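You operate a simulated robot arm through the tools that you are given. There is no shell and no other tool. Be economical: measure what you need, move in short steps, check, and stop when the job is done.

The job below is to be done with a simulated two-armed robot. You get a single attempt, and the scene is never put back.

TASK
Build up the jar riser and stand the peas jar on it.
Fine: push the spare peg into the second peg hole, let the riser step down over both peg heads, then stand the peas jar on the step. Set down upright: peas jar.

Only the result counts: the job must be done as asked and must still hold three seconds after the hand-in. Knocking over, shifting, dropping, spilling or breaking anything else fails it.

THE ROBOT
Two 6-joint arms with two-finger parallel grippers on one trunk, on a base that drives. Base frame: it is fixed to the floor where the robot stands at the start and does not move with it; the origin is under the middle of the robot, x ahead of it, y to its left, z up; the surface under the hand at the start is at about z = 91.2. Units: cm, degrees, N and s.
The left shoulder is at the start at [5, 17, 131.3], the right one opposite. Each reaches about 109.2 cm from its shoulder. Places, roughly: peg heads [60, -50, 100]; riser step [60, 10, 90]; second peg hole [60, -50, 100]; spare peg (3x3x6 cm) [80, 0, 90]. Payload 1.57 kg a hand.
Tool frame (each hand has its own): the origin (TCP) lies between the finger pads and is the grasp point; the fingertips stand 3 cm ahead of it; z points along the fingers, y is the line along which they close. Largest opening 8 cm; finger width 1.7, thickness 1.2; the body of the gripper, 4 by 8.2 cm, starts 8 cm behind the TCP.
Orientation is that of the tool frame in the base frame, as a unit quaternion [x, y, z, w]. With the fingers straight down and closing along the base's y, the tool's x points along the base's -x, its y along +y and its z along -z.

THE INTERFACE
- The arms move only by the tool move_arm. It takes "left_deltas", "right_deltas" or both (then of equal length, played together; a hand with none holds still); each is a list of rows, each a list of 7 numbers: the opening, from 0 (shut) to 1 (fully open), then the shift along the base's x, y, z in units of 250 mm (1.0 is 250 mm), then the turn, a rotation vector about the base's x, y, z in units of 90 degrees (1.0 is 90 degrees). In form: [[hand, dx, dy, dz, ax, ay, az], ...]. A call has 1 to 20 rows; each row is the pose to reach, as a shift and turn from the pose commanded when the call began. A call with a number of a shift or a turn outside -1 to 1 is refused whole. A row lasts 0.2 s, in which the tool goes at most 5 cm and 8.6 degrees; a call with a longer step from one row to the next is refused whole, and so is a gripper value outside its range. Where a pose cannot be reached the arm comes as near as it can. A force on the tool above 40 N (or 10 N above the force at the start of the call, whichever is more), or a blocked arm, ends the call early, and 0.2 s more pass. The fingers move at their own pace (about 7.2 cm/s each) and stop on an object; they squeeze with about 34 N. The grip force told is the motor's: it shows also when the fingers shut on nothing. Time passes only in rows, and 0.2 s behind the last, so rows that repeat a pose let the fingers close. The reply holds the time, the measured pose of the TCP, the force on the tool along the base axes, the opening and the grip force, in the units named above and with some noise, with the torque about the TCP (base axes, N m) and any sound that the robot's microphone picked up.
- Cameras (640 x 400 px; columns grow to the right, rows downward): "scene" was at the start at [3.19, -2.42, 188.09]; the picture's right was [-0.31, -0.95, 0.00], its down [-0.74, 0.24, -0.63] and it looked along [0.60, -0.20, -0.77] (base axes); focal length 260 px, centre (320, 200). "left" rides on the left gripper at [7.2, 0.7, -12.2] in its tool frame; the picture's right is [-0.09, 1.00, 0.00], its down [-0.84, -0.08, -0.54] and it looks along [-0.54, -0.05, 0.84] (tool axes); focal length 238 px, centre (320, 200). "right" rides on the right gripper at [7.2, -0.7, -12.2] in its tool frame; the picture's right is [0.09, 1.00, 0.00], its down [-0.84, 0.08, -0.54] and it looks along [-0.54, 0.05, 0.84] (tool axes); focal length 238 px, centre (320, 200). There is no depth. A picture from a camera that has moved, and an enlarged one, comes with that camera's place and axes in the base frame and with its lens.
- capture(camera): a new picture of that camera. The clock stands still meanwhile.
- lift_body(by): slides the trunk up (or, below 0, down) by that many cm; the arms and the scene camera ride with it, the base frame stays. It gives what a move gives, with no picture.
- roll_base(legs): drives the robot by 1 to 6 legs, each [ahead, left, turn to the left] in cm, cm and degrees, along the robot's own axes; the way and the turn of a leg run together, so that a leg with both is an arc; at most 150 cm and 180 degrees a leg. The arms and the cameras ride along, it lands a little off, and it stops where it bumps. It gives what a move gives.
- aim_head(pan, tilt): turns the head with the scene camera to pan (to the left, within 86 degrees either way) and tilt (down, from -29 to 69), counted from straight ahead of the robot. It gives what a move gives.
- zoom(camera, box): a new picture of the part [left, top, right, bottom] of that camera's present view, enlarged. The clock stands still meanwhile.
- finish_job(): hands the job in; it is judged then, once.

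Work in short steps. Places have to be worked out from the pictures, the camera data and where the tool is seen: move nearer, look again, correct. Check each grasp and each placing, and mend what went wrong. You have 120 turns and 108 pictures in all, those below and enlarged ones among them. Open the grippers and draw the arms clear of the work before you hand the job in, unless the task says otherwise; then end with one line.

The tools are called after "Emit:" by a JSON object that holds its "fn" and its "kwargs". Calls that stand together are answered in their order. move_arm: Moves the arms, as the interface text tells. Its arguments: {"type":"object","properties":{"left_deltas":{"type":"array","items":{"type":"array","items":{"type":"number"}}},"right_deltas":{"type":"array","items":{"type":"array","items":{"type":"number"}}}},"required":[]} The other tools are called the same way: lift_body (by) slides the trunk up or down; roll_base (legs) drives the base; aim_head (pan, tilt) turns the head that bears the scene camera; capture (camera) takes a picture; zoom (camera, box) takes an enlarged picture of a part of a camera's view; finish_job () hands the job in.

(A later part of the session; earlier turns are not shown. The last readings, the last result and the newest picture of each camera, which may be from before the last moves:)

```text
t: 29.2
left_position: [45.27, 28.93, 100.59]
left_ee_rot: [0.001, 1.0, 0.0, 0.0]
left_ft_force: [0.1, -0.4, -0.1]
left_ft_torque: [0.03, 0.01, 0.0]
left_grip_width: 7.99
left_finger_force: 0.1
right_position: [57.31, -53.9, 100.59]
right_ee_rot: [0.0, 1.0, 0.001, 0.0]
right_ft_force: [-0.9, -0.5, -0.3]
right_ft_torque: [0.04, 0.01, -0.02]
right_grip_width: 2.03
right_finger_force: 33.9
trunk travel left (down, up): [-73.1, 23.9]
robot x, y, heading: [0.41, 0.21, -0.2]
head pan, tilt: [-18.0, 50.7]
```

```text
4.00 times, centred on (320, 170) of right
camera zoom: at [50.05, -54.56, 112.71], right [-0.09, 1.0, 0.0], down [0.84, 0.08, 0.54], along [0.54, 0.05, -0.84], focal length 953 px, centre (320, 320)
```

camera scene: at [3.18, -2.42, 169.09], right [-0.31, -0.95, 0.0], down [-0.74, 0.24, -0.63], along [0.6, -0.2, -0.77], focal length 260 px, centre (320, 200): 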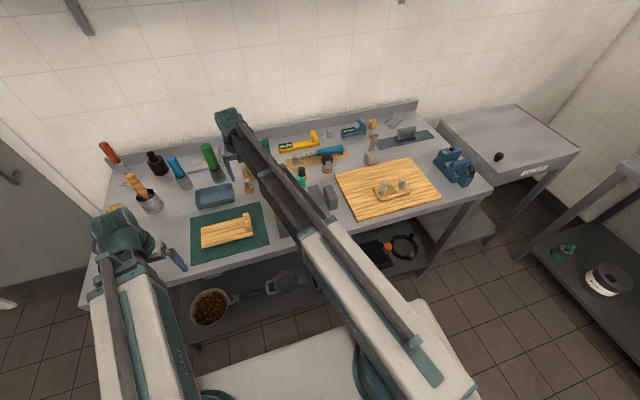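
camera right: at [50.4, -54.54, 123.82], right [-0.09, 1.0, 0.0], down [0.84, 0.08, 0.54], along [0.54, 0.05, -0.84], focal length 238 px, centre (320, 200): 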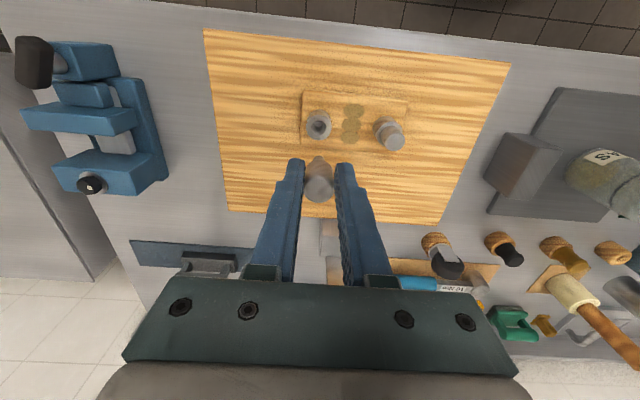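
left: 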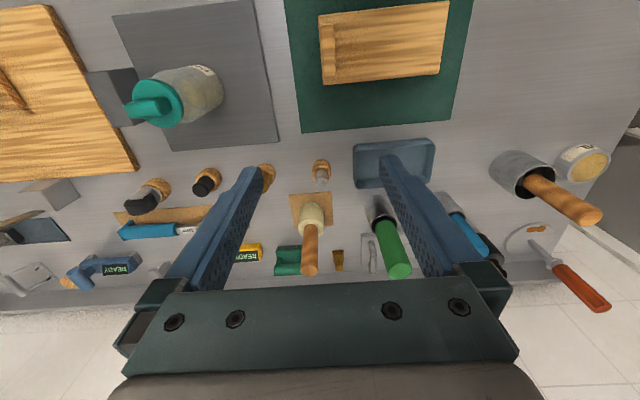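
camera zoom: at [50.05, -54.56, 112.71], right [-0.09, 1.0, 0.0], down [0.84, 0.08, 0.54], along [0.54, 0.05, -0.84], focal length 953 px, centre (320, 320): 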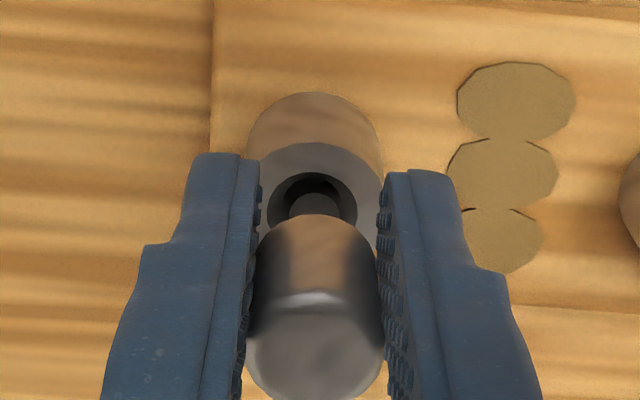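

No contact force and the shank is at the mouth. I go down 0.7 more.

Emit:
{"fn": "lift_body", "kwargs": {"by": -0.7}}

Emit:
{"fn": "zoom", "kwargs": {"camera": "right", "box": [240, 120, 400, 220]}}

```text
t: 29.7
left_position: [45.28, 29.13, 99.88]
left_ee_rot: [0.0, 1.0, 0.0, 0.001]
left_ft_force: [0.3, -0.3, -0.1]
left_ft_torque: [0.01, 0.03, 0.02]
left_grip_width: 8.02
left_finger_force: 0.1
right_position: [57.37, -53.98, 100.01]
right_ee_rot: [0.001, 1.0, 0.0, 0.0]
right_ft_force: [-0.2, -0.7, -0.8]
right_ft_torque: [0.03, -0.01, 0.01]
right_grip_width: 2.03
right_finger_force: 33.7
trunk travel left (down, up): [-72.4, 24.6]
robot x, y, heading: [-0.28, 0.09, 0.1]
head pan, tilt: [-18.0, 50.7]
```

```text
4.00 times, centred on (320, 170) of right
camera zoom: at [50.05, -54.56, 112.01], right [-0.09, 1.0, 0.0], down [0.84, 0.08, 0.54], along [0.54, 0.05, -0.84], focal length 953 px, centre (320, 320)
```

zoom: 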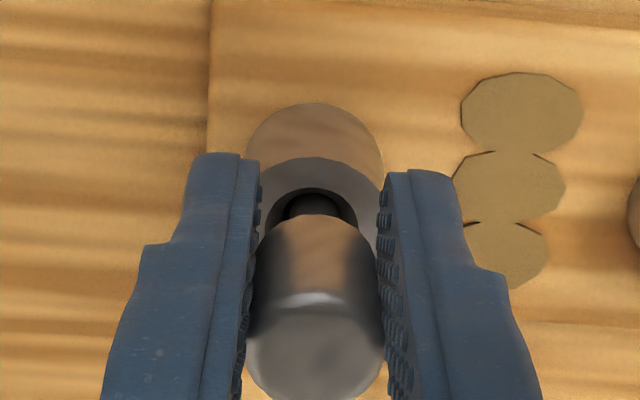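

The shank is inside the mouth with no force. Another 0.5 down.

Emit:
{"fn": "lift_body", "kwargs": {"by": -0.5}}

Emit:
{"fn": "zoom", "kwargs": {"camera": "right", "box": [240, 120, 400, 220]}}

```text
t: 30.3
left_position: [45.14, 28.98, 99.45]
left_ee_rot: [0.0, 1.0, 0.0, 0.0]
left_ft_force: [0.9, 0.0, -0.2]
left_ft_torque: [-0.02, -0.02, -0.01]
left_grip_width: 7.97
left_finger_force: 0.1
right_position: [57.35, -53.9, 99.4]
right_ee_rot: [0.0, 1.0, 0.0, 0.0]
right_ft_force: [0.3, 0.6, -0.6]
right_ft_torque: [-0.03, 0.0, 0.0]
right_grip_width: 1.99
right_finger_force: 33.7
trunk travel left (down, up): [-71.9, 25.1]
robot x, y, heading: [0.09, -0.31, -0.3]
head pan, tilt: [-18.0, 50.7]
```

```text
4.00 times, centred on (320, 170) of right
camera zoom: at [50.06, -54.55, 111.51], right [-0.09, 1.0, 0.0], down [0.84, 0.08, 0.54], along [0.54, 0.05, -0.84], focal length 953 px, centre (320, 320)
```

zoom: 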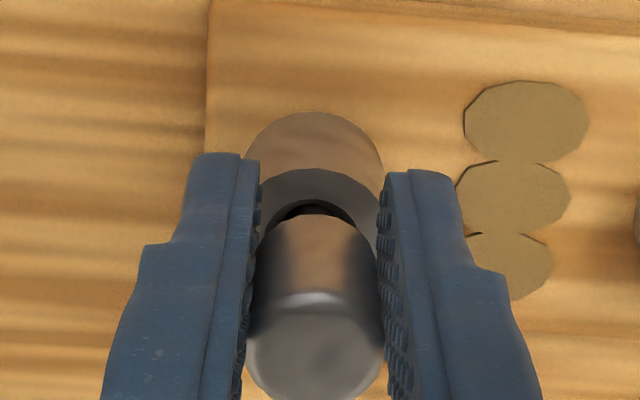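

Still free. Another 0.5 down.

Emit:
{"fn": "lift_body", "kwargs": {"by": -0.5}}

Emit:
{"fn": "zoom", "kwargs": {"camera": "right", "box": [240, 120, 400, 220]}}

```text
t: 30.8
left_position: [45.26, 29.09, 98.9]
left_ee_rot: [-0.001, 1.0, 0.0, 0.0]
left_ft_force: [0.6, 0.0, -0.2]
left_ft_torque: [0.03, 0.02, -0.02]
left_grip_width: 8.02
left_finger_force: 0.1
right_position: [57.36, -53.98, 99.04]
right_ee_rot: [0.001, 1.0, 0.0, 0.0]
right_ft_force: [3.9, -3.0, 16.2]
right_ft_torque: [-0.01, -0.17, -0.02]
right_grip_width: 2.0
right_finger_force: 34.1
trunk travel left (down, up): [-71.4, 25.6]
robot x, y, heading: [-0.03, 0.47, 0.1]
head pan, tilt: [-18.0, 50.7]
```

```text
4.00 times, centred on (320, 170) of right
camera zoom: at [50.04, -54.53, 111.1], right [-0.09, 1.0, 0.0], down [0.84, 0.08, 0.54], along [0.54, 0.05, -0.84], focal length 953 px, centre (320, 320)
```

zoom: 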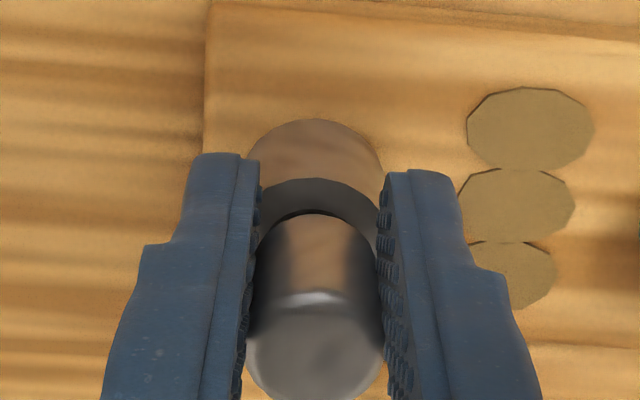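

16 N contact now with the peg unmoved in the grip, so the fingertips rest on the rim and the shank is ~0.9 cm deep. I loosen the fingers just slightly so that the peg can slide down guided.

Emit:
{"fn": "move_arm", "kwargs": {"right_deltas": [[0.27, 0, 0, 0, 0, 0, 0], [0.27, 0, 0, 0, 0, 0, 0], [0.27, 0, 0, 0, 0, 0, 0]]}}

Emit:
{"fn": "zoom", "kwargs": {"camera": "right", "box": [240, 120, 400, 220]}}

```text
t: 31.6
left_position: [45.24, 29.13, 98.95]
left_ee_rot: [0.0, 1.0, -0.001, 0.001]
left_ft_force: [-1.0, 0.2, 0.1]
left_ft_torque: [0.01, 0.02, 0.01]
left_grip_width: 7.98
left_finger_force: 0.1
right_position: [57.25, -53.88, 98.98]
right_ee_rot: [0.0, 1.0, -0.001, 0.001]
right_ft_force: [5.1, -6.4, 22.8]
right_ft_torque: [-0.11, -0.27, -0.05]
right_grip_width: 2.1
right_finger_force: 0.0
trunk travel left (down, up): [-71.4, 25.6]
robot x, y, heading: [-0.26, -0.11, -0.1]
head pan, tilt: [-18.0, 50.7]
```

```text
4.00 times, centred on (320, 170) of right
camera zoom: at [50.0, -54.51, 111.1], right [-0.09, 1.0, 0.0], down [0.84, 0.08, 0.54], along [0.54, 0.05, -0.84], focal length 953 px, centre (320, 320)
```

zoom: 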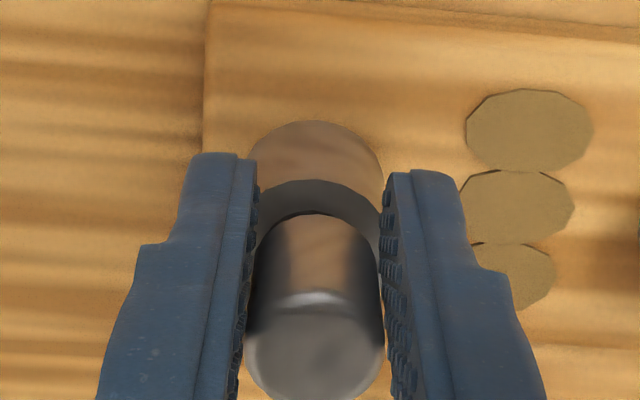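

The fingers are loose yet the peg has not dropped, so it needs pushing. I raise 0.4 to see whether the peg stays in the socket.

Emit:
{"fn": "lift_body", "kwargs": {"by": 0.5}}

Emit:
{"fn": "zoom", "kwargs": {"camera": "right", "box": [240, 120, 400, 220]}}

```text
t: 32.1
left_position: [45.33, 29.13, 99.32]
left_ee_rot: [0.001, 1.0, 0.001, 0.0]
left_ft_force: [0.1, -0.2, 0.5]
left_ft_torque: [-0.01, 0.0, 0.04]
left_grip_width: 8.0
left_finger_force: 0.0
right_position: [57.47, -53.95, 99.36]
right_ee_rot: [0.0, 1.0, 0.0, 0.0]
right_ft_force: [-0.5, 0.8, 0.2]
right_ft_torque: [-0.04, -0.01, -0.02]
right_grip_width: 2.14
right_finger_force: 0.1
trunk travel left (down, up): [-71.9, 25.1]
robot x, y, heading: [0.4, 0.15, 0.4]
head pan, tilt: [-18.0, 50.7]
```

```text
4.00 times, centred on (320, 170) of right
camera zoom: at [50.05, -54.53, 111.49], right [-0.09, 1.0, 0.0], down [0.84, 0.08, 0.54], along [0.54, 0.05, -0.84], focal length 953 px, centre (320, 320)
```

zoom: 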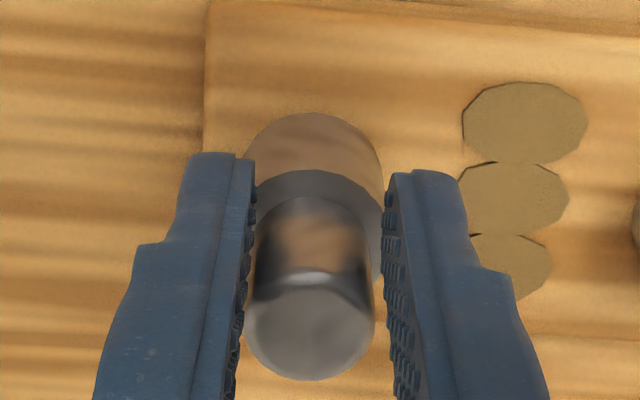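

The peg stays in the socket. I raise 1.7 cm more so the tips sit at the peg's body, and re-grip.

Emit:
{"fn": "lift_body", "kwargs": {"by": 1.7}}

Emit:
{"fn": "zoom", "kwargs": {"camera": "right", "box": [240, 120, 400, 220]}}

```text
t: 32.8
left_position: [45.29, 29.13, 101.27]
left_ee_rot: [0.0, 1.0, 0.001, 0.0]
left_ft_force: [0.6, 0.2, -0.8]
left_ft_torque: [-0.01, -0.02, -0.03]
left_grip_width: 8.02
left_finger_force: 0.1
right_position: [57.45, -53.85, 101.02]
right_ee_rot: [0.0, 1.0, 0.0, 0.0]
right_ft_force: [-0.4, -0.4, 0.8]
right_ft_torque: [-0.03, -0.01, -0.02]
right_grip_width: 2.15
right_finger_force: 0.1
trunk travel left (down, up): [-73.6, 23.4]
robot x, y, heading: [-0.07, -0.49, 0.2]
head pan, tilt: [-18.0, 50.7]
```

```text
4.00 times, centred on (320, 170) of right
camera zoom: at [50.07, -54.55, 113.21], right [-0.09, 1.0, 0.0], down [0.84, 0.08, 0.54], along [0.54, 0.05, -0.84], focal length 953 px, centre (320, 320)
```

zoom: 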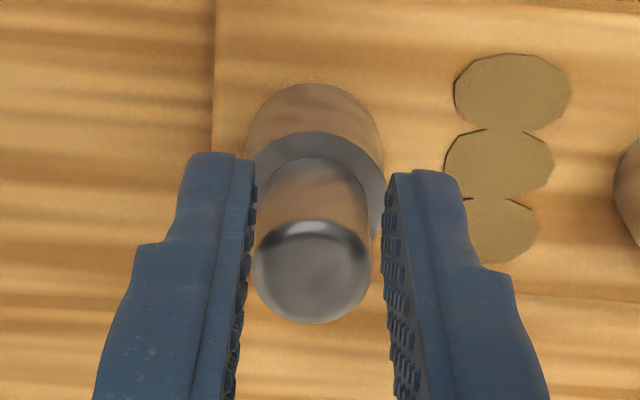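

Peg top ≈99.3 at x≈58.0. I grip the body and push down 1 cm.

Emit:
{"fn": "move_arm", "kwargs": {"right_deltas": [[0.1, 0.016, 0, 0, 0, 0, 0], [0, 0.016, 0, 0, 0, 0, 0], [0, 0.016, 0, 0, 0, 0, 0]]}}

Emit:
{"fn": "lift_body", "kwargs": {"by": -1.0}}

Emit:
{"fn": "zoom", "kwargs": {"camera": "right", "box": [240, 120, 400, 220]}}

```text
t: 33.6
left_position: [45.2, 28.92, 101.04]
left_ee_rot: [0.0, 1.0, 0.0, 0.0]
left_ft_force: [0.0, -0.1, -0.1]
left_ft_torque: [-0.02, 0.01, 0.0]
left_grip_width: 8.01
left_finger_force: 0.1
right_position: [57.73, -53.87, 101.12]
right_ee_rot: [0.0, 1.0, -0.001, 0.0]
right_ft_force: [-1.9, -1.2, 0.6]
right_ft_torque: [-0.08, 0.07, -0.01]
right_grip_width: 1.67
right_finger_force: 31.6
trunk travel left (down, up): [-73.6, 23.4]
robot x, y, heading: [-0.26, -0.08, -0.1]
head pan, tilt: [-18.0, 50.7]
```

```text
t: 34.2
left_position: [45.32, 29.16, 100.05]
left_ee_rot: [0.0, 1.0, 0.0, 0.0]
left_ft_force: [0.9, 0.5, 0.3]
left_ft_torque: [-0.01, 0.03, -0.01]
left_grip_width: 8.0
left_finger_force: 0.1
right_position: [57.84, -53.81, 100.09]
right_ee_rot: [0.0, 1.0, 0.0, 0.0]
right_ft_force: [0.2, 0.4, -0.1]
right_ft_torque: [-0.02, 0.0, 0.0]
right_grip_width: 0.0
right_finger_force: 21.1
trunk travel left (down, up): [-72.6, 24.4]
robot x, y, heading: [-0.05, 0.24, 0.0]
head pan, tilt: [-18.0, 50.7]
```

```text
4.00 times, centred on (320, 170) of right
camera zoom: at [50.47, -54.49, 112.2], right [-0.09, 1.0, 0.0], down [0.84, 0.08, 0.54], along [0.54, 0.05, -0.84], focal length 953 px, centre (320, 320)
```

zoom: 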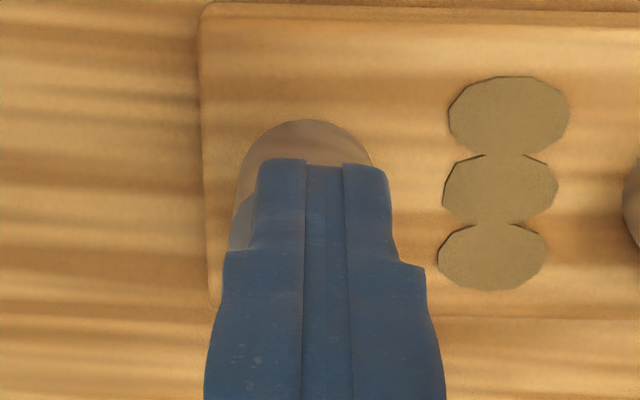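

The fingers shut fully, so the peg slipped out of them; I raise 6 cm and look where it is.

Emit:
{"fn": "lift_body", "kwargs": {"by": 7}}

Emit:
{"fn": "capture", "kwargs": {"camera": "right"}}

Emit:
{"fn": "zoom", "kwargs": {"camera": "right", "box": [240, 80, 400, 180]}}

```text
t: 35.2
left_position: [45.42, 29.08, 107.12]
left_ee_rot: [0.001, 1.0, 0.0, 0.0]
left_ft_force: [0.2, -1.0, 0.8]
left_ft_torque: [0.01, -0.02, 0.0]
left_grip_width: 8.0
left_finger_force: 0.1
right_position: [57.75, -53.77, 107.13]
right_ee_rot: [0.0, 1.0, -0.001, 0.0]
right_ft_force: [0.0, -0.1, 0.3]
right_ft_torque: [-0.01, 0.0, -0.02]
right_grip_width: 0.01
right_finger_force: 21.5
trunk travel left (down, up): [-79.6, 17.4]
robot x, y, heading: [0.15, 0.13, 0.0]
head pan, tilt: [-18.0, 50.7]
```

```text
67 pictures are left
camera right: at [50.45, -54.51, 119.2], right [-0.09, 1.0, 0.0], down [0.84, 0.08, 0.54], along [0.54, 0.05, -0.84], focal length 238 px, centre (320, 200)
```

right: 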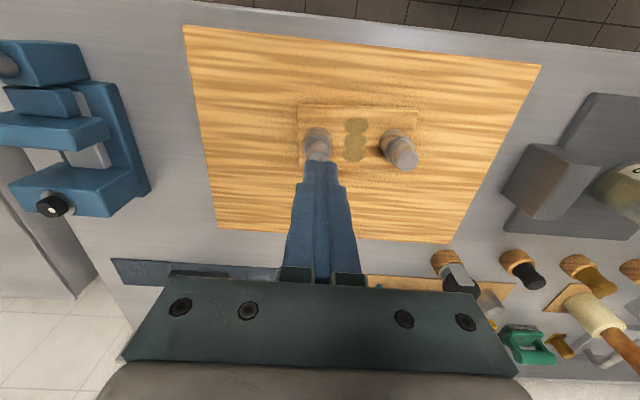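

```text
4.00 times, centred on (320, 130) of right
camera zoom: at [50.45, -54.51, 119.2], right [-0.09, 1.0, 0.0], down [0.84, 0.08, 0.54], along [0.54, 0.05, -0.84], focal length 953 px, centre (320, 480)
```

zoom: 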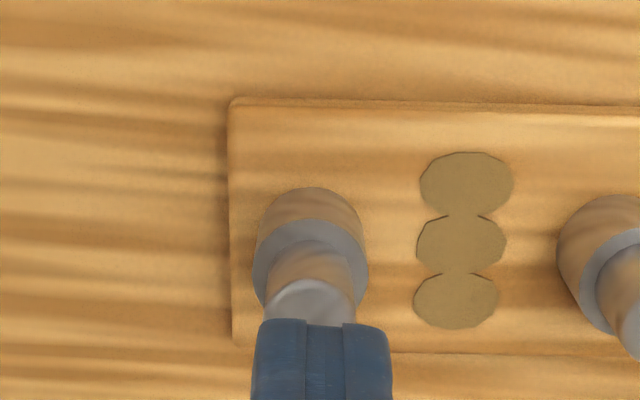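

The peg stands in the hole. I shift the hand +y to look at both pegs side by side.

Emit:
{"fn": "move_arm", "kwargs": {"right_deltas": [[0, 0, 0.16, 0, 0, 0, 0], [0, -0.1, 0.16, 0, 0, 0, 0], [0, -0.2, 0.16, 0, 0, 0, 0]]}}

Emit:
{"fn": "zoom", "kwargs": {"camera": "right", "box": [240, 100, 400, 200]}}

Emit:
{"fn": "zoom", "kwargs": {"camera": "scene", "box": [350, 120, 470, 195]}}

```text
t: 36.0
left_position: [45.27, 29.16, 107.19]
left_ee_rot: [-0.001, 1.0, 0.001, 0.001]
left_ft_force: [0.5, -0.1, -0.1]
left_ft_torque: [-0.02, -0.01, 0.03]
left_grip_width: 7.99
left_finger_force: 0.0
right_position: [52.64, -49.82, 107.12]
right_ee_rot: [0.001, 1.0, 0.0, 0.0]
right_ft_force: [-0.3, 0.2, -0.7]
right_ft_torque: [-0.04, 0.02, -0.01]
right_grip_width: 0.02
right_finger_force: 21.2
trunk travel left (down, up): [-79.6, 17.4]
robot x, y, heading: [0.01, -0.01, -0.2]
head pan, tilt: [-18.0, 50.7]
```

```text
4.00 times, centred on (320, 150) of right
camera zoom: at [45.36, -50.46, 119.23], right [-0.09, 1.0, 0.0], down [0.84, 0.08, 0.54], along [0.54, 0.05, -0.84], focal length 953 px, centre (320, 400)
```

zoom: 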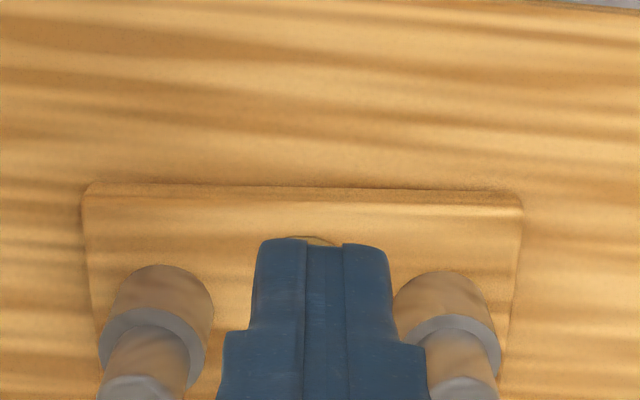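

```text
5.33 times, centred on (410, 158) of scene
camera zoom: at [3.15, -2.4, 174.89], right [-0.31, -0.95, 0.0], down [-0.74, 0.24, -0.63], along [0.6, -0.2, -0.77], focal length 1384 px, centre (-160, 427)
```

zoom: 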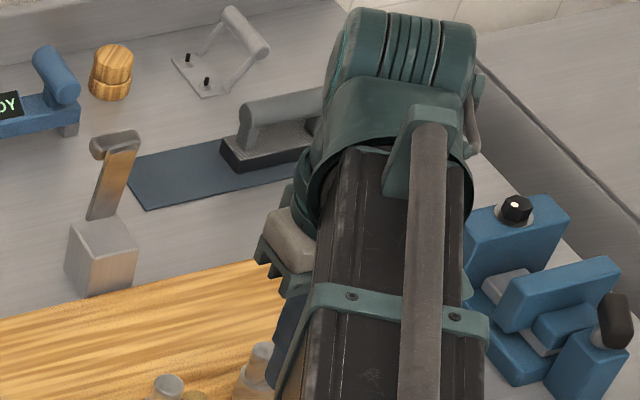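

Emit:
{"fn": "zoom", "kwargs": {"camera": "right", "box": [240, 150, 400, 250]}}

```text
4.00 times, centred on (320, 200) of right
camera zoom: at [45.36, -50.46, 119.23], right [-0.09, 1.0, 0.0], down [0.84, 0.08, 0.54], along [0.54, 0.05, -0.84], focal length 953 px, centre (320, 200)
```

zoom: 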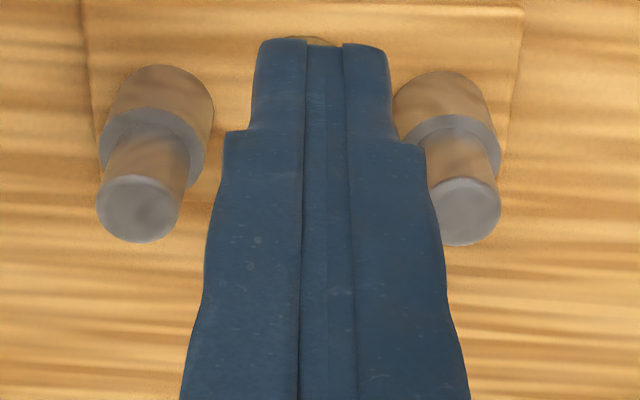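

Both pegs look similar in height. I move the right arm aside and up for an unobstructed scene view to compare the seating.

Emit:
{"fn": "lift_body", "kwargs": {"by": 8}}

Emit:
{"fn": "move_arm", "kwargs": {"right_deltas": [[0, -0.16, 0, 0, 0, 0, 0], [0, -0.3, 0.08, 0, 0, 0, 0], [0, -0.3, 0.24, 0, 0, 0, 0], [0, -0.3, 0.4, 0, 0, 0, 0], [0, -0.3, 0.56, 0, 0, 0, 0], [0, -0.3, 0.72, 0, 0, 0, 0], [0, -0.3, 0.9, 0, 0, 0, 0]]}}

Emit:
{"fn": "capture", "kwargs": {"camera": "scene"}}

```text
t: 37.2
left_position: [45.28, 29.09, 115.06]
left_ee_rot: [0.002, 1.0, 0.001, 0.0]
left_ft_force: [0.4, -0.2, -0.3]
left_ft_torque: [-0.02, -0.02, 0.01]
left_grip_width: 8.01
left_finger_force: 0.0
right_position: [52.84, -49.74, 115.14]
right_ee_rot: [0.001, 1.0, -0.001, 0.001]
right_ft_force: [-0.5, 0.8, -0.2]
right_ft_torque: [-0.06, 0.01, -0.01]
right_grip_width: 0.0
right_finger_force: 21.4
trunk travel left (down, up): [-87.6, 9.4]
robot x, y, heading: [-0.0, -0.14, 0.2]
head pan, tilt: [-18.0, 50.7]
```

```text
t: 38.8
left_position: [45.32, 29.09, 115.05]
left_ee_rot: [-0.001, 1.0, 0.001, -0.001]
left_ft_force: [0.1, 1.1, 0.8]
left_ft_torque: [0.02, 0.0, 0.04]
left_grip_width: 8.0
left_finger_force: 0.2
right_position: [45.17, -27.19, 115.07]
right_ee_rot: [0.002, 1.0, 0.001, 0.0]
right_ft_force: [0.4, 1.1, 0.2]
right_ft_torque: [-0.01, -0.03, -0.01]
right_grip_width: 0.0
right_finger_force: 21.4
trunk travel left (down, up): [-87.6, 9.4]
robot x, y, heading: [-0.25, 0.13, 0.2]
head pan, tilt: [-18.0, 50.7]
```

```text
62 pictures are left
camera scene: at [3.19, -2.32, 182.89], right [-0.31, -0.95, 0.0], down [-0.74, 0.24, -0.63], along [0.6, -0.2, -0.77], focal length 260 px, centre (320, 200)
```

scene: 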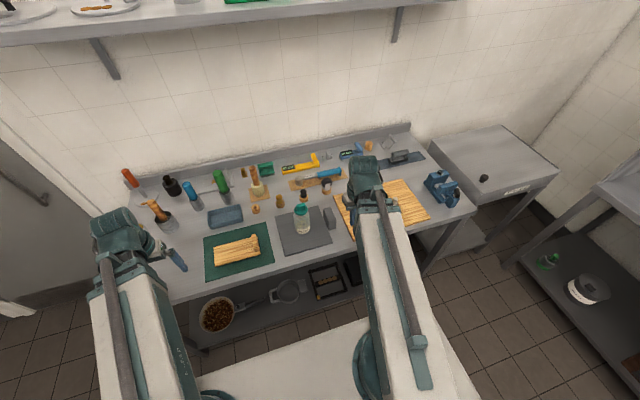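

Emit:
{"fn": "move_arm", "kwargs": {"right_deltas": [[1, 0, 0.16, 0, 0, 0, 0], [1, 0, 0.32, 0, 0, 0, 0], [1, 0, 0.48, 0, 0, 0, 0], [1, 0, 0.64, 0, 0, 0, 0], [1, 0, 0.8, 0, 0, 0, 0], [1, 0, 0.9, 0, 0, 0, 0]]}}

Emit:
{"fn": "zoom", "kwargs": {"camera": "scene", "box": [350, 170, 430, 220]}}

Emit:
{"fn": "zoom", "kwargs": {"camera": "scene", "box": [200, 190, 360, 290]}}

Emit:
{"fn": "capture", "kwargs": {"camera": "right"}}

```text
t: 40.2
left_position: [45.29, 29.1, 115.21]
left_ee_rot: [0.0, 1.0, -0.001, 0.0]
left_ft_force: [0.2, 0.0, -0.4]
left_ft_torque: [-0.01, 0.01, -0.01]
left_grip_width: 7.96
left_finger_force: 0.0
right_position: [45.06, -4.8, 115.1]
right_ee_rot: [0.0, 1.0, 0.0, 0.0]
right_ft_force: [-0.1, -0.9, 0.3]
right_ft_torque: [0.0, -0.04, 0.02]
right_grip_width: 8.0
right_finger_force: 0.0
right hand out of reach, approached as far as the arm can: row 2, 3
trunk travel left (down, up): [-87.6, 9.4]
robot x, y, heading: [-0.04, 0.05, -0.0]
head pan, tilt: [-18.0, 50.7]
```

```text
8.00 times, centred on (390, 195) of scene
camera zoom: at [3.19, -2.4, 182.89], right [-0.31, -0.95, 0.0], down [-0.74, 0.24, -0.63], along [0.6, -0.2, -0.77], focal length 2077 px, centre (-240, 240)
```

zoom: 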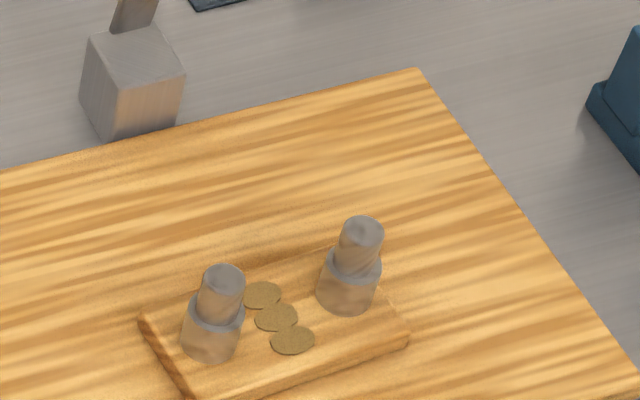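

```text
4.00 times, centred on (280, 240) of scene
camera zoom: at [3.19, -2.4, 182.89], right [-0.31, -0.95, 0.0], down [-0.74, 0.24, -0.63], along [0.6, -0.2, -0.77], focal length 1038 px, centre (480, 40)
```

zoom: 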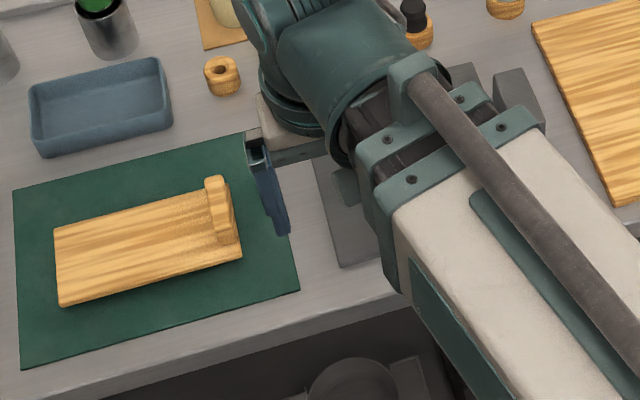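

```text
59 pictures are left
camera right: at [37.8, -5.38, 127.21], right [-0.09, 1.0, 0.0], down [0.84, 0.08, 0.54], along [0.54, 0.05, -0.84], focal length 238 px, centre (320, 200)
```

right: 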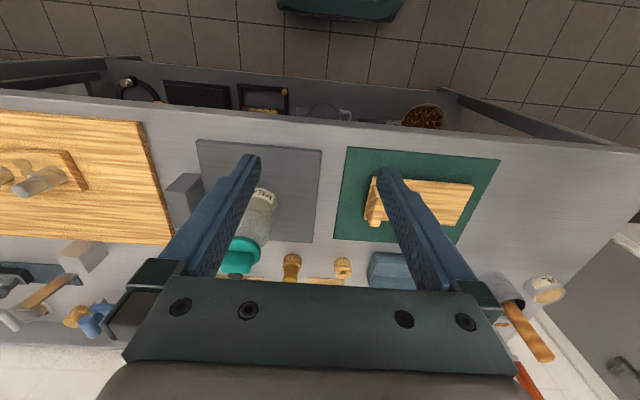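

The spare peg seems to stand ~0.3 cm higher than the installed one. I go back above it with shut fingers and press it home in small steps.

Emit:
{"fn": "move_arm", "kwargs": {"right_deltas": [[0, 0, -0.18, 0, 0, 0, 0], [0, 0, -0.36, 0, 0, 0, 0], [0, 0, -0.54, 0, 0, 0, 0], [0, 0, -0.72, 0, 0, 0, 0], [0, 0, -0.9, 0, 0, 0, 0], [0, 0, -1, 0, 0, 0, 0]]}}

Emit:
{"fn": "move_arm", "kwargs": {"right_deltas": [[0, 0.1, -0.16, 0, 0, 0, 0], [0, 0.2, -0.32, 0, 0, 0, 0], [0, 0.3, -0.48, 0, 0, 0, 0], [0, 0.4, -0.64, 0, 0, 0, 0], [0, 0.5, -0.8, 0, 0, 0, 0], [0, 0.516, -0.965, 0, 0, 0, 0], [0, 0.516, -0.965, 0, 0, 0, 0]]}}

Emit:
{"fn": "lift_body", "kwargs": {"by": -11}}

Emit:
{"fn": "zoom", "kwargs": {"camera": "right", "box": [240, 110, 400, 210]}}

```text
t: 41.6
left_position: [45.28, 28.99, 115.09]
left_ee_rot: [-0.001, 1.0, 0.0, 0.0]
left_ft_force: [0.7, 0.4, -0.5]
left_ft_torque: [-0.06, -0.01, -0.01]
left_grip_width: 8.0
left_finger_force: 0.1
right_position: [45.29, -29.67, 115.09]
right_ee_rot: [0.0, 1.0, 0.0, 0.0]
right_ft_force: [-0.1, 0.0, 0.3]
right_ft_torque: [0.0, 0.0, 0.0]
right_grip_width: 0.01
right_finger_force: 21.7
right hand out of reach, approached as far as the arm can: row 3
trunk travel left (down, up): [-87.6, 9.4]
robot x, y, heading: [0.02, 0.28, -0.1]
head pan, tilt: [-18.0, 50.7]
```

```text
t: 43.2
left_position: [45.22, 29.12, 115.06]
left_ee_rot: [0.0, 1.0, 0.0, 0.0]
left_ft_force: [0.3, 0.1, 0.0]
left_ft_torque: [-0.03, 0.03, 0.02]
left_grip_width: 7.99
left_finger_force: 0.0
right_position: [58.19, -53.71, 115.1]
right_ee_rot: [0.0, 1.0, 0.0, 0.0]
right_ft_force: [-0.5, 0.2, -0.3]
right_ft_torque: [-0.03, -0.01, -0.01]
right_grip_width: 0.0
right_finger_force: 20.7
trunk travel left (down, up): [-87.6, 9.4]
robot x, y, heading: [-0.2, -0.04, -0.1]
head pan, tilt: [-18.0, 50.7]
```

```text
t: 44.6
left_position: [45.3, 28.96, 104.1]
left_ee_rot: [0.0, 1.0, 0.0, 0.0]
left_ft_force: [-0.7, -0.3, -0.7]
left_ft_torque: [-0.02, -0.03, 0.01]
left_grip_width: 8.01
left_finger_force: 0.1
right_position: [58.28, -53.7, 104.13]
right_ee_rot: [0.0, 1.0, 0.0, 0.001]
right_ft_force: [0.8, 0.1, 0.6]
right_ft_torque: [-0.01, -0.03, 0.02]
right_grip_width: 0.02
right_finger_force: 21.2
trunk travel left (down, up): [-76.6, 20.4]
robot x, y, heading: [0.18, 0.12, -0.0]
head pan, tilt: [-18.0, 50.7]
```

```text
4.00 times, centred on (320, 160) of right
camera zoom: at [50.97, -54.43, 116.22], right [-0.09, 1.0, 0.0], down [0.84, 0.08, 0.54], along [0.54, 0.05, -0.84], focal length 953 px, centre (320, 360)
```

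zoom: 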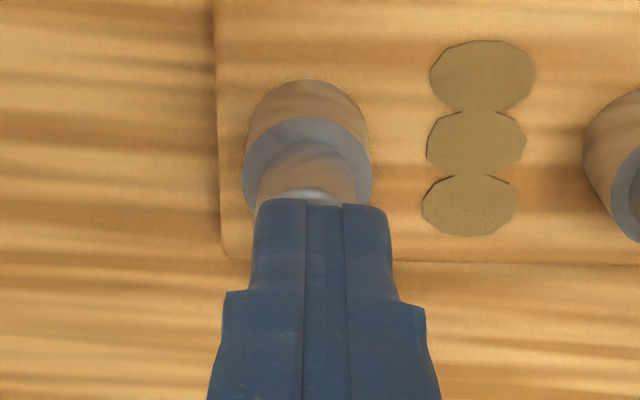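

Emit:
{"fn": "move_arm", "kwargs": {"right_deltas": [[0, -0.006, -0.008, 0, 0, 0, 0], [0, -0.006, -0.008, 0, 0, 0, 0]]}}

Emit:
{"fn": "lift_body", "kwargs": {"by": -1.2}}

Emit:
{"fn": "lift_body", "kwargs": {"by": -0.5}}

Emit:
{"fn": "lift_body", "kwargs": {"by": -0.4}}

```text
t: 45.2
left_position: [45.34, 29.01, 104.12]
left_ee_rot: [0.0, 1.0, 0.0, 0.0]
left_ft_force: [0.4, -0.1, -0.1]
left_ft_torque: [-0.01, -0.03, 0.03]
left_grip_width: 8.0
left_finger_force: 0.0
right_position: [58.16, -54.05, 104.12]
right_ee_rot: [0.0, 1.0, 0.0, 0.0]
right_ft_force: [-0.7, 0.6, 0.6]
right_ft_torque: [-0.01, -0.01, 0.0]
right_grip_width: 0.0
right_finger_force: 21.6
trunk travel left (down, up): [-76.6, 20.4]
robot x, y, heading: [0.01, 0.12, 0.1]
head pan, tilt: [-18.0, 50.7]
```

```text
t: 45.8
left_position: [45.31, 29.01, 102.92]
left_ee_rot: [0.0, 1.0, 0.0, 0.0]
left_ft_force: [0.2, -0.2, -0.1]
left_ft_torque: [0.01, 0.0, -0.03]
left_grip_width: 8.01
left_finger_force: 0.0
right_position: [58.04, -53.97, 102.81]
right_ee_rot: [0.0, 1.0, 0.001, -0.001]
right_ft_force: [-0.3, 1.4, 0.9]
right_ft_torque: [0.0, 0.0, -0.03]
right_grip_width: 0.0
right_finger_force: 21.4
trunk travel left (down, up): [-75.4, 21.6]
robot x, y, heading: [0.17, 0.25, 0.2]
head pan, tilt: [-18.0, 50.7]
```

```text
t: 46.4
left_position: [45.34, 28.96, 102.35]
left_ee_rot: [0.0, 1.0, 0.0, 0.0]
left_ft_force: [0.1, -0.4, 0.2]
left_ft_torque: [0.04, 0.01, 0.01]
left_grip_width: 8.0
left_finger_force: 0.2
right_position: [58.08, -53.93, 102.45]
right_ee_rot: [0.0, 1.0, 0.0, 0.001]
right_ft_force: [0.4, -0.5, 0.1]
right_ft_torque: [0.03, -0.01, 0.02]
right_grip_width: 0.0
right_finger_force: 21.4
trunk travel left (down, up): [-74.9, 22.1]
robot x, y, heading: [-0.19, -0.08, 0.1]
head pan, tilt: [-18.0, 50.7]
```

```text
t: 46.9
left_position: [45.33, 29.08, 102.0]
left_ee_rot: [0.001, 1.0, 0.0, -0.001]
left_ft_force: [0.4, 0.0, 0.2]
left_ft_torque: [-0.02, -0.02, 0.04]
left_grip_width: 7.98
left_finger_force: 0.1
right_position: [58.06, -53.93, 102.02]
right_ee_rot: [0.0, 1.0, 0.0, 0.0]
right_ft_force: [0.0, -0.1, 0.5]
right_ft_torque: [0.0, 0.02, 0.03]
right_grip_width: 0.01
right_finger_force: 21.8
trunk travel left (down, up): [-74.5, 22.5]
robot x, y, heading: [-0.11, -0.2, 0.3]
head pan, tilt: [-18.0, 50.7]
```

Tips at about 99.0, no contact yet. Continuing in small steps.

Emit:
{"fn": "lift_body", "kwargs": {"by": -0.4}}

Emit:
{"fn": "lift_body", "kwargs": {"by": -0.3}}

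Emit:
{"fn": "zoom", "kwargs": {"camera": "right", "box": [240, 110, 400, 210]}}

```text
t: 47.4
left_position: [45.14, 29.22, 101.65]
left_ee_rot: [0.0, 1.0, 0.001, 0.001]
left_ft_force: [-0.7, -0.4, 0.4]
left_ft_torque: [0.04, -0.01, 0.02]
left_grip_width: 7.98
left_finger_force: 0.0
right_position: [58.06, -53.9, 101.72]
right_ee_rot: [-0.001, 1.0, -0.001, 0.001]
right_ft_force: [1.9, -3.6, 24.6]
right_ft_torque: [-0.11, -0.21, -0.06]
right_grip_width: 0.03
right_finger_force: 21.2
trunk travel left (down, up): [-74.1, 22.9]
robot x, y, heading: [0.1, -0.12, -0.2]
head pan, tilt: [-18.0, 50.7]
```

```text
t: 47.8
left_position: [45.15, 29.23, 101.58]
left_ee_rot: [0.0, 1.0, -0.001, 0.0]
left_ft_force: [0.3, 0.2, 0.2]
left_ft_torque: [0.0, -0.03, -0.01]
left_grip_width: 8.0
left_finger_force: 0.1
right_position: [57.98, -53.81, 101.81]
right_ee_rot: [-0.001, 1.0, -0.001, 0.003]
right_ft_force: [0.2, -0.2, 31.4]
right_ft_torque: [0.01, -0.21, -0.03]
right_grip_width: 0.01
right_finger_force: 21.2
trunk travel left (down, up): [-74.1, 22.9]
robot x, y, heading: [-0.0, -0.03, -0.2]
head pan, tilt: [-18.0, 50.7]
stopped: the force on the tool passed its limit at 47 N (the readings are from after the stop); the commanded pose is now the measured one
```

```text
4.00 times, centred on (320, 160) of right
camera zoom: at [50.7, -54.51, 113.83], right [-0.09, 1.0, 0.0], down [0.84, 0.08, 0.54], along [0.54, 0.05, -0.84], focal length 953 px, centre (320, 360)
```

zoom: 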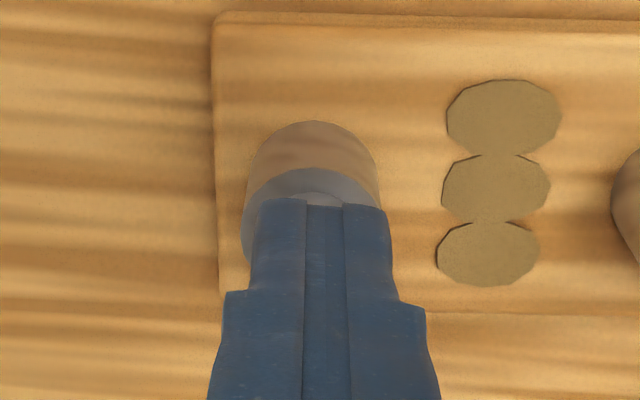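

Firm stop at 47 N with tips at ≈98.7: seated, it seems. I raise, move over the installed peg and compare heights by touch.

Emit:
{"fn": "lift_body", "kwargs": {"by": 2.2}}

Emit:
{"fn": "move_arm", "kwargs": {"right_deltas": [[0, -0.006, 0.16, 0, 0, 0, 0], [0, -0.012, 0.316, 0, 0, 0, 0], [0, -0.012, 0.316, 0, 0, 0, 0]]}}

Emit:
{"fn": "zoom", "kwargs": {"camera": "right", "box": [160, 110, 400, 260]}}

```text
t: 48.5
left_position: [45.43, 29.01, 103.71]
left_ee_rot: [-0.001, 1.0, 0.0, 0.0]
left_ft_force: [-0.8, 0.0, -0.5]
left_ft_torque: [0.03, 0.0, -0.01]
left_grip_width: 8.02
left_finger_force: 0.0
right_position: [58.18, -53.98, 103.69]
right_ee_rot: [0.0, 1.0, 0.0, 0.001]
right_ft_force: [-0.2, 0.1, 0.4]
right_ft_torque: [0.04, 0.0, 0.02]
right_grip_width: 0.0
right_finger_force: 20.6
trunk travel left (down, up): [-76.3, 20.7]
robot x, y, heading: [-0.08, -0.09, 0.1]
head pan, tilt: [-18.0, 50.7]
```

```text
t: 49.3
left_position: [45.3, 29.02, 103.68]
left_ee_rot: [0.0, 1.0, 0.0, 0.0]
left_ft_force: [-0.2, 1.0, -0.1]
left_ft_torque: [-0.02, 0.01, 0.01]
left_grip_width: 8.01
left_finger_force: 0.1
right_position: [57.69, -46.12, 103.67]
right_ee_rot: [0.0, 1.0, -0.001, 0.001]
right_ft_force: [-0.4, 0.3, -0.5]
right_ft_torque: [0.02, -0.01, 0.01]
right_grip_width: 0.0
right_finger_force: 21.4
trunk travel left (down, up): [-76.3, 20.7]
robot x, y, heading: [0.01, -0.04, -0.0]
head pan, tilt: [-18.0, 50.7]
```

```text
2.67 times, centred on (280, 185) of right
camera zoom: at [50.41, -46.82, 115.83], right [-0.09, 1.0, 0.0], down [0.84, 0.08, 0.54], along [0.54, 0.05, -0.84], focal length 636 px, centre (427, 240)
```

zoom: 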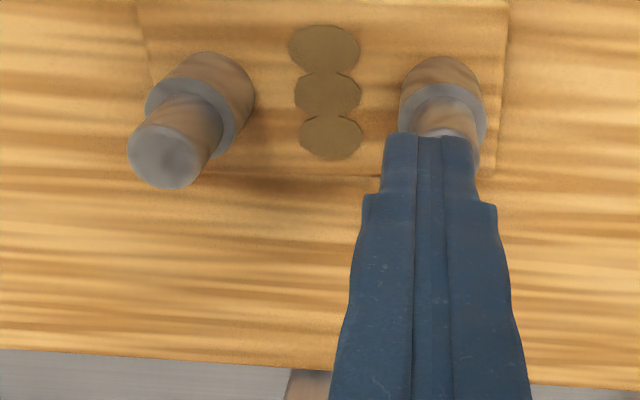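

Emit:
{"fn": "lift_body", "kwargs": {"by": -1.5}}

Emit:
{"fn": "lift_body", "kwargs": {"by": -0.3}}

Emit:
{"fn": "lift_body", "kwargs": {"by": -0.25}}

```text
t: 49.9
left_position: [45.29, 29.05, 102.25]
left_ee_rot: [0.0, 1.0, 0.0, 0.0]
left_ft_force: [0.1, -0.1, -0.9]
left_ft_torque: [0.01, -0.02, 0.0]
left_grip_width: 8.0
left_finger_force: 0.1
right_position: [57.68, -46.12, 102.31]
right_ee_rot: [0.0, 1.0, 0.0, 0.001]
right_ft_force: [0.0, 0.2, 0.3]
right_ft_torque: [0.0, 0.01, -0.03]
right_grip_width: 0.0
right_finger_force: 21.1
trunk travel left (down, up): [-74.8, 22.2]
robot x, y, heading: [-0.13, 0.1, 0.1]
head pan, tilt: [-18.0, 50.7]
```

```text
t: 50.4
left_position: [45.29, 29.0, 101.95]
left_ee_rot: [0.0, 1.0, 0.0, 0.0]
left_ft_force: [-0.7, -0.6, -0.6]
left_ft_torque: [0.0, -0.01, -0.02]
left_grip_width: 8.01
left_finger_force: 0.0
right_position: [57.76, -46.12, 102.01]
right_ee_rot: [0.0, 1.0, 0.0, 0.001]
right_ft_force: [0.7, 0.3, -0.1]
right_ft_torque: [0.01, 0.0, -0.02]
right_grip_width: 0.0
right_finger_force: 20.8
trunk travel left (down, up): [-74.5, 22.5]
robot x, y, heading: [0.21, 0.07, 0.0]
head pan, tilt: [-18.0, 50.7]
```

```text
t: 50.9
left_position: [45.32, 29.06, 101.81]
left_ee_rot: [0.0, 1.0, 0.0, 0.0]
left_ft_force: [0.2, -0.6, 0.1]
left_ft_torque: [0.0, 0.01, 0.04]
left_grip_width: 7.97
left_finger_force: 0.1
right_position: [57.71, -46.23, 101.76]
right_ee_rot: [0.0, 1.0, -0.002, 0.002]
right_ft_force: [0.8, -2.0, 15.0]
right_ft_torque: [-0.07, -0.15, -0.05]
right_grip_width: 0.0
right_finger_force: 21.1
trunk travel left (down, up): [-74.2, 22.8]
robot x, y, heading: [-0.3, 0.16, 0.1]
head pan, tilt: [-18.0, 50.7]
```

Contact at the same trunk height as for the spare peg: both heads are level (top ≈98.75), so the peg is seated. I raise and move the right hand over to the riser to study it.

Emit:
{"fn": "lift_body", "kwargs": {"by": 14}}

Emit:
{"fn": "zoom", "kwargs": {"camera": "right", "box": [240, 80, 400, 180]}}

Emit:
{"fn": "move_arm", "kwargs": {"right_deltas": [[0, -0.1, 0.16, 0, 0, 0, 0], [0.2, -0.2, 0.32, 0, 0, 0, 0], [0.4, -0.3, 0.48, 0, 0, 0, 0], [0.6, -0.3, 0.64, 0, 0, 0, 0], [0.8, -0.3, 0.8, 0, 0, 0, 0], [1, -0.3, 1, 0, 0, 0, 0]]}}

Emit:
{"fn": "move_arm", "kwargs": {"right_deltas": [[1, 0, 0.16, 0, 0, 0, 0], [1, 0, 0.32, 0, 0, 0, 0], [1, 0, 0.48, 0, 0, 0, 0], [1, 0, 0.64, 0, 0, 0, 0], [1, 0, 0.8, 0, 0, 0, 0], [1, 0, 1, 0, 0, 0, 0]]}}

Emit:
{"fn": "capture", "kwargs": {"camera": "right"}}

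Emit:
{"fn": "zoom", "kwargs": {"camera": "left", "box": [60, 100, 300, 250]}}

```text
t: 52.6
left_position: [45.27, 29.0, 115.69]
left_ee_rot: [0.0, 1.0, 0.0, 0.001]
left_ft_force: [0.3, -0.3, -0.3]
left_ft_torque: [0.02, -0.01, -0.04]
left_grip_width: 8.0
left_finger_force: 0.0
right_position: [57.81, -46.17, 115.58]
right_ee_rot: [-0.001, 1.0, -0.001, 0.001]
right_ft_force: [-0.2, 1.5, -0.1]
right_ft_torque: [0.01, -0.01, 0.01]
right_grip_width: 0.0
right_finger_force: 21.1
trunk travel left (down, up): [-88.2, 8.8]
robot x, y, heading: [-0.04, -0.14, 0.3]
head pan, tilt: [-18.0, 50.7]
```

```text
4.00 times, centred on (320, 130) of right
camera zoom: at [50.42, -46.82, 127.78], right [-0.09, 1.0, 0.0], down [0.84, 0.08, 0.54], along [0.54, 0.05, -0.84], focal length 953 px, centre (320, 480)
```

zoom: 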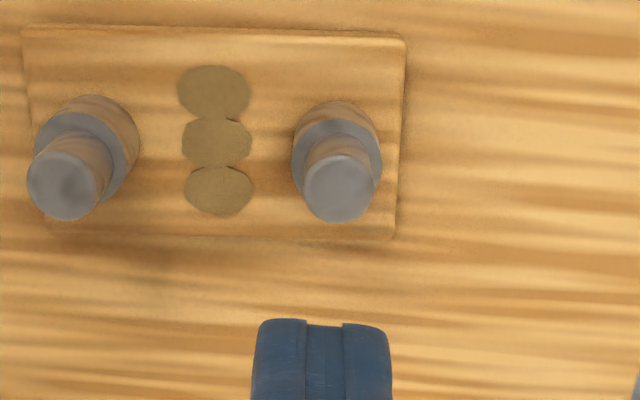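

```text
t: 54.0
left_position: [45.27, 29.1, 115.69]
left_ee_rot: [-0.001, 1.0, 0.0, 0.0]
left_ft_force: [0.4, -0.9, -0.5]
left_ft_torque: [-0.02, -0.01, -0.01]
left_grip_width: 7.96
left_finger_force: 0.1
right_position: [50.19, -21.03, 115.7]
right_ee_rot: [0.001, 1.0, -0.001, 0.001]
right_ft_force: [0.4, 0.5, 0.2]
right_ft_torque: [0.0, 0.0, 0.02]
right_grip_width: 8.02
right_finger_force: 0.0
trunk travel left (down, up): [-88.2, 8.8]
robot x, y, heading: [-0.03, 0.1, 0.1]
head pan, tilt: [-18.0, 50.7]
```

```text
t: 55.4
left_position: [45.38, 29.07, 115.61]
left_ee_rot: [0.0, 1.0, 0.0, 0.0]
left_ft_force: [-0.7, 0.3, 0.2]
left_ft_torque: [0.0, 0.0, 0.02]
left_grip_width: 8.01
left_finger_force: 0.1
right_position: [50.34, 3.73, 115.76]
right_ee_rot: [0.0, 1.0, -0.002, 0.001]
right_ft_force: [0.0, 0.7, 0.7]
right_ft_torque: [0.01, 0.01, 0.02]
right_grip_width: 8.03
right_finger_force: 0.0
trunk travel left (down, up): [-88.2, 8.8]
robot x, y, heading: [-0.15, 0.36, 0.1]
head pan, tilt: [-18.0, 50.7]
```

```text
54 pictures are left
camera right: at [42.94, 3.07, 127.78], right [-0.09, 1.0, 0.0], down [0.84, 0.08, 0.54], along [0.54, 0.05, -0.84], focal length 238 px, centre (320, 200)
```

right: 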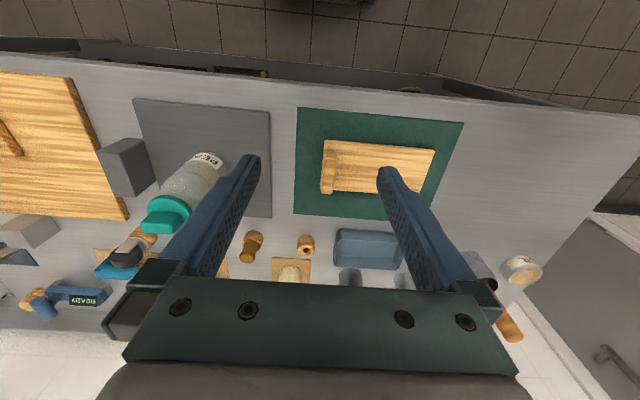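

```text
2.67 times, centred on (180, 175) of left
camera zoom: at [38.17, 29.75, 127.96], right [0.09, 1.0, 0.0], down [0.84, -0.08, 0.54], along [0.54, -0.05, -0.84], focal length 636 px, centre (693, 267)
```

zoom: 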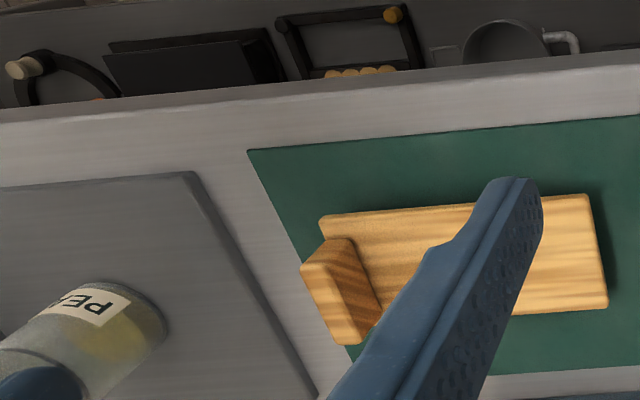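

Triangulating the two last views puts the spare's head at about (59.25, −53.9, 98.65) and the other at (58.5, −45.5). The riser measures about 16 × 8 cm, spanning x 55–63, y 4.9–21, with a raised rib at its −y end; I get above that rib.

Emit:
{"fn": "move_arm", "kwargs": {"left_deltas": [[1, 0, 0.15, 0, 0, 0, 0], [1, 0, 0.3, 0, 0, 0, 0], [1, 0, 0.4, 0, 0, 0, 0], [1, 0, 0.4, 0, 0, 0, 0]], "right_deltas": [[1, 0.15, 0.05, 0, 0, 0, 0], [1, 0.3, 0.08, 0, 0, 0, 0], [1, 0.35, 0.08, 0, 0, 0, 0], [1, 0.35, 0.08, 0, 0, 0, 0]]}}

Emit:
{"fn": "lift_body", "kwargs": {"by": -5}}

Emit:
{"fn": "capture", "kwargs": {"camera": "right"}}

Emit:
{"fn": "zoom", "kwargs": {"camera": "left", "box": [0, 100, 240, 250]}}

Emit:
{"fn": "zoom", "kwargs": {"camera": "scene", "box": [200, 200, 296, 260]}}

```text
t: 56.4
left_position: [45.32, 39.14, 115.67]
left_ee_rot: [0.001, 1.0, 0.001, 0.001]
left_ft_force: [-0.1, 1.4, 0.4]
left_ft_torque: [0.0, 0.0, 0.0]
left_grip_width: 7.97
left_finger_force: 0.0
right_position: [58.91, 5.81, 115.7]
right_ee_rot: [0.0, 1.0, 0.0, 0.001]
right_ft_force: [0.4, -1.2, 0.4]
right_ft_torque: [-0.01, 0.03, -0.01]
right_grip_width: 8.0
right_finger_force: 0.1
trunk travel left (down, up): [-88.2, 8.8]
robot x, y, heading: [-0.24, -0.37, -0.0]
head pan, tilt: [-18.0, 50.7]
```

```text
t: 57.3
left_position: [45.24, 39.06, 110.76]
left_ee_rot: [-0.001, 1.0, 0.001, 0.001]
left_ft_force: [-0.7, 0.7, -0.3]
left_ft_torque: [0.0, 0.06, 0.02]
left_grip_width: 7.97
left_finger_force: 0.0
right_position: [58.97, 5.69, 110.65]
right_ee_rot: [0.001, 1.0, -0.002, 0.001]
right_ft_force: [0.3, 0.6, -0.5]
right_ft_torque: [0.01, 0.03, 0.01]
right_grip_width: 8.0
right_finger_force: 0.0
trunk travel left (down, up): [-83.2, 13.8]
robot x, y, heading: [0.4, 0.18, -0.1]
head pan, tilt: [-18.0, 50.7]
```

```text
52 pictures are left
camera right: at [51.63, 5.23, 122.79], right [-0.09, 1.0, 0.0], down [0.84, 0.08, 0.54], along [0.54, 0.05, -0.84], focal length 238 px, centre (320, 200)
```

right: 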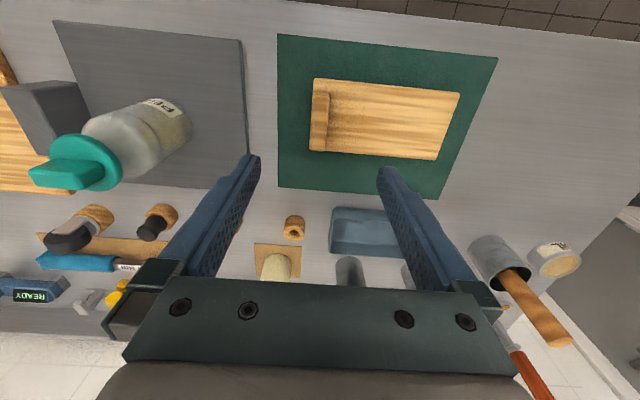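

```text
2.67 times, centred on (120, 175) of left
camera zoom: at [38.09, 39.69, 122.98], right [0.09, 1.0, 0.0], down [0.84, -0.08, 0.54], along [0.54, -0.05, -0.84], focal length 636 px, centre (853, 267)
```

zoom: 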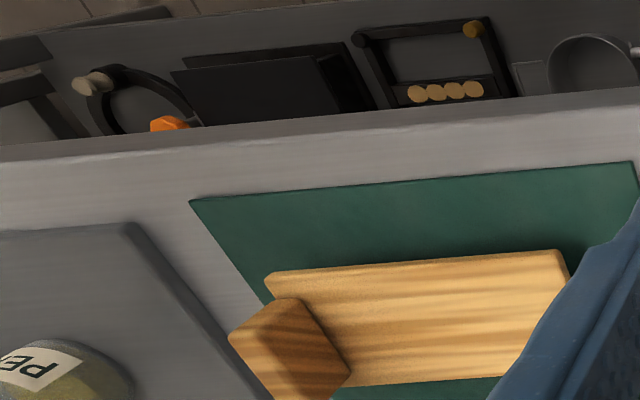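

```text
6.67 times, centred on (248, 230) of scene
camera zoom: at [3.18, -2.42, 178.47], right [-0.31, -0.95, 0.0], down [-0.74, 0.24, -0.63], along [0.6, -0.2, -0.77], focal length 1731 px, centre (800, 0)
```

zoom: 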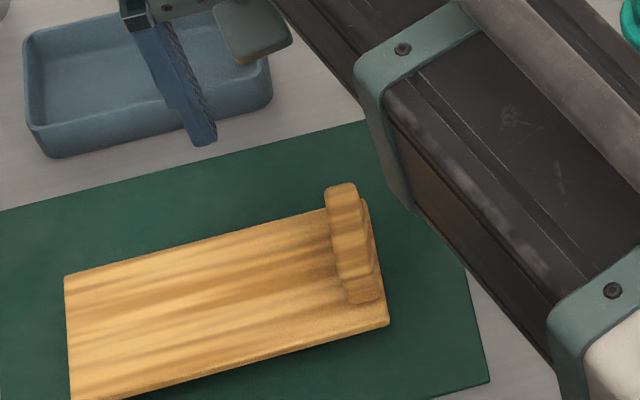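

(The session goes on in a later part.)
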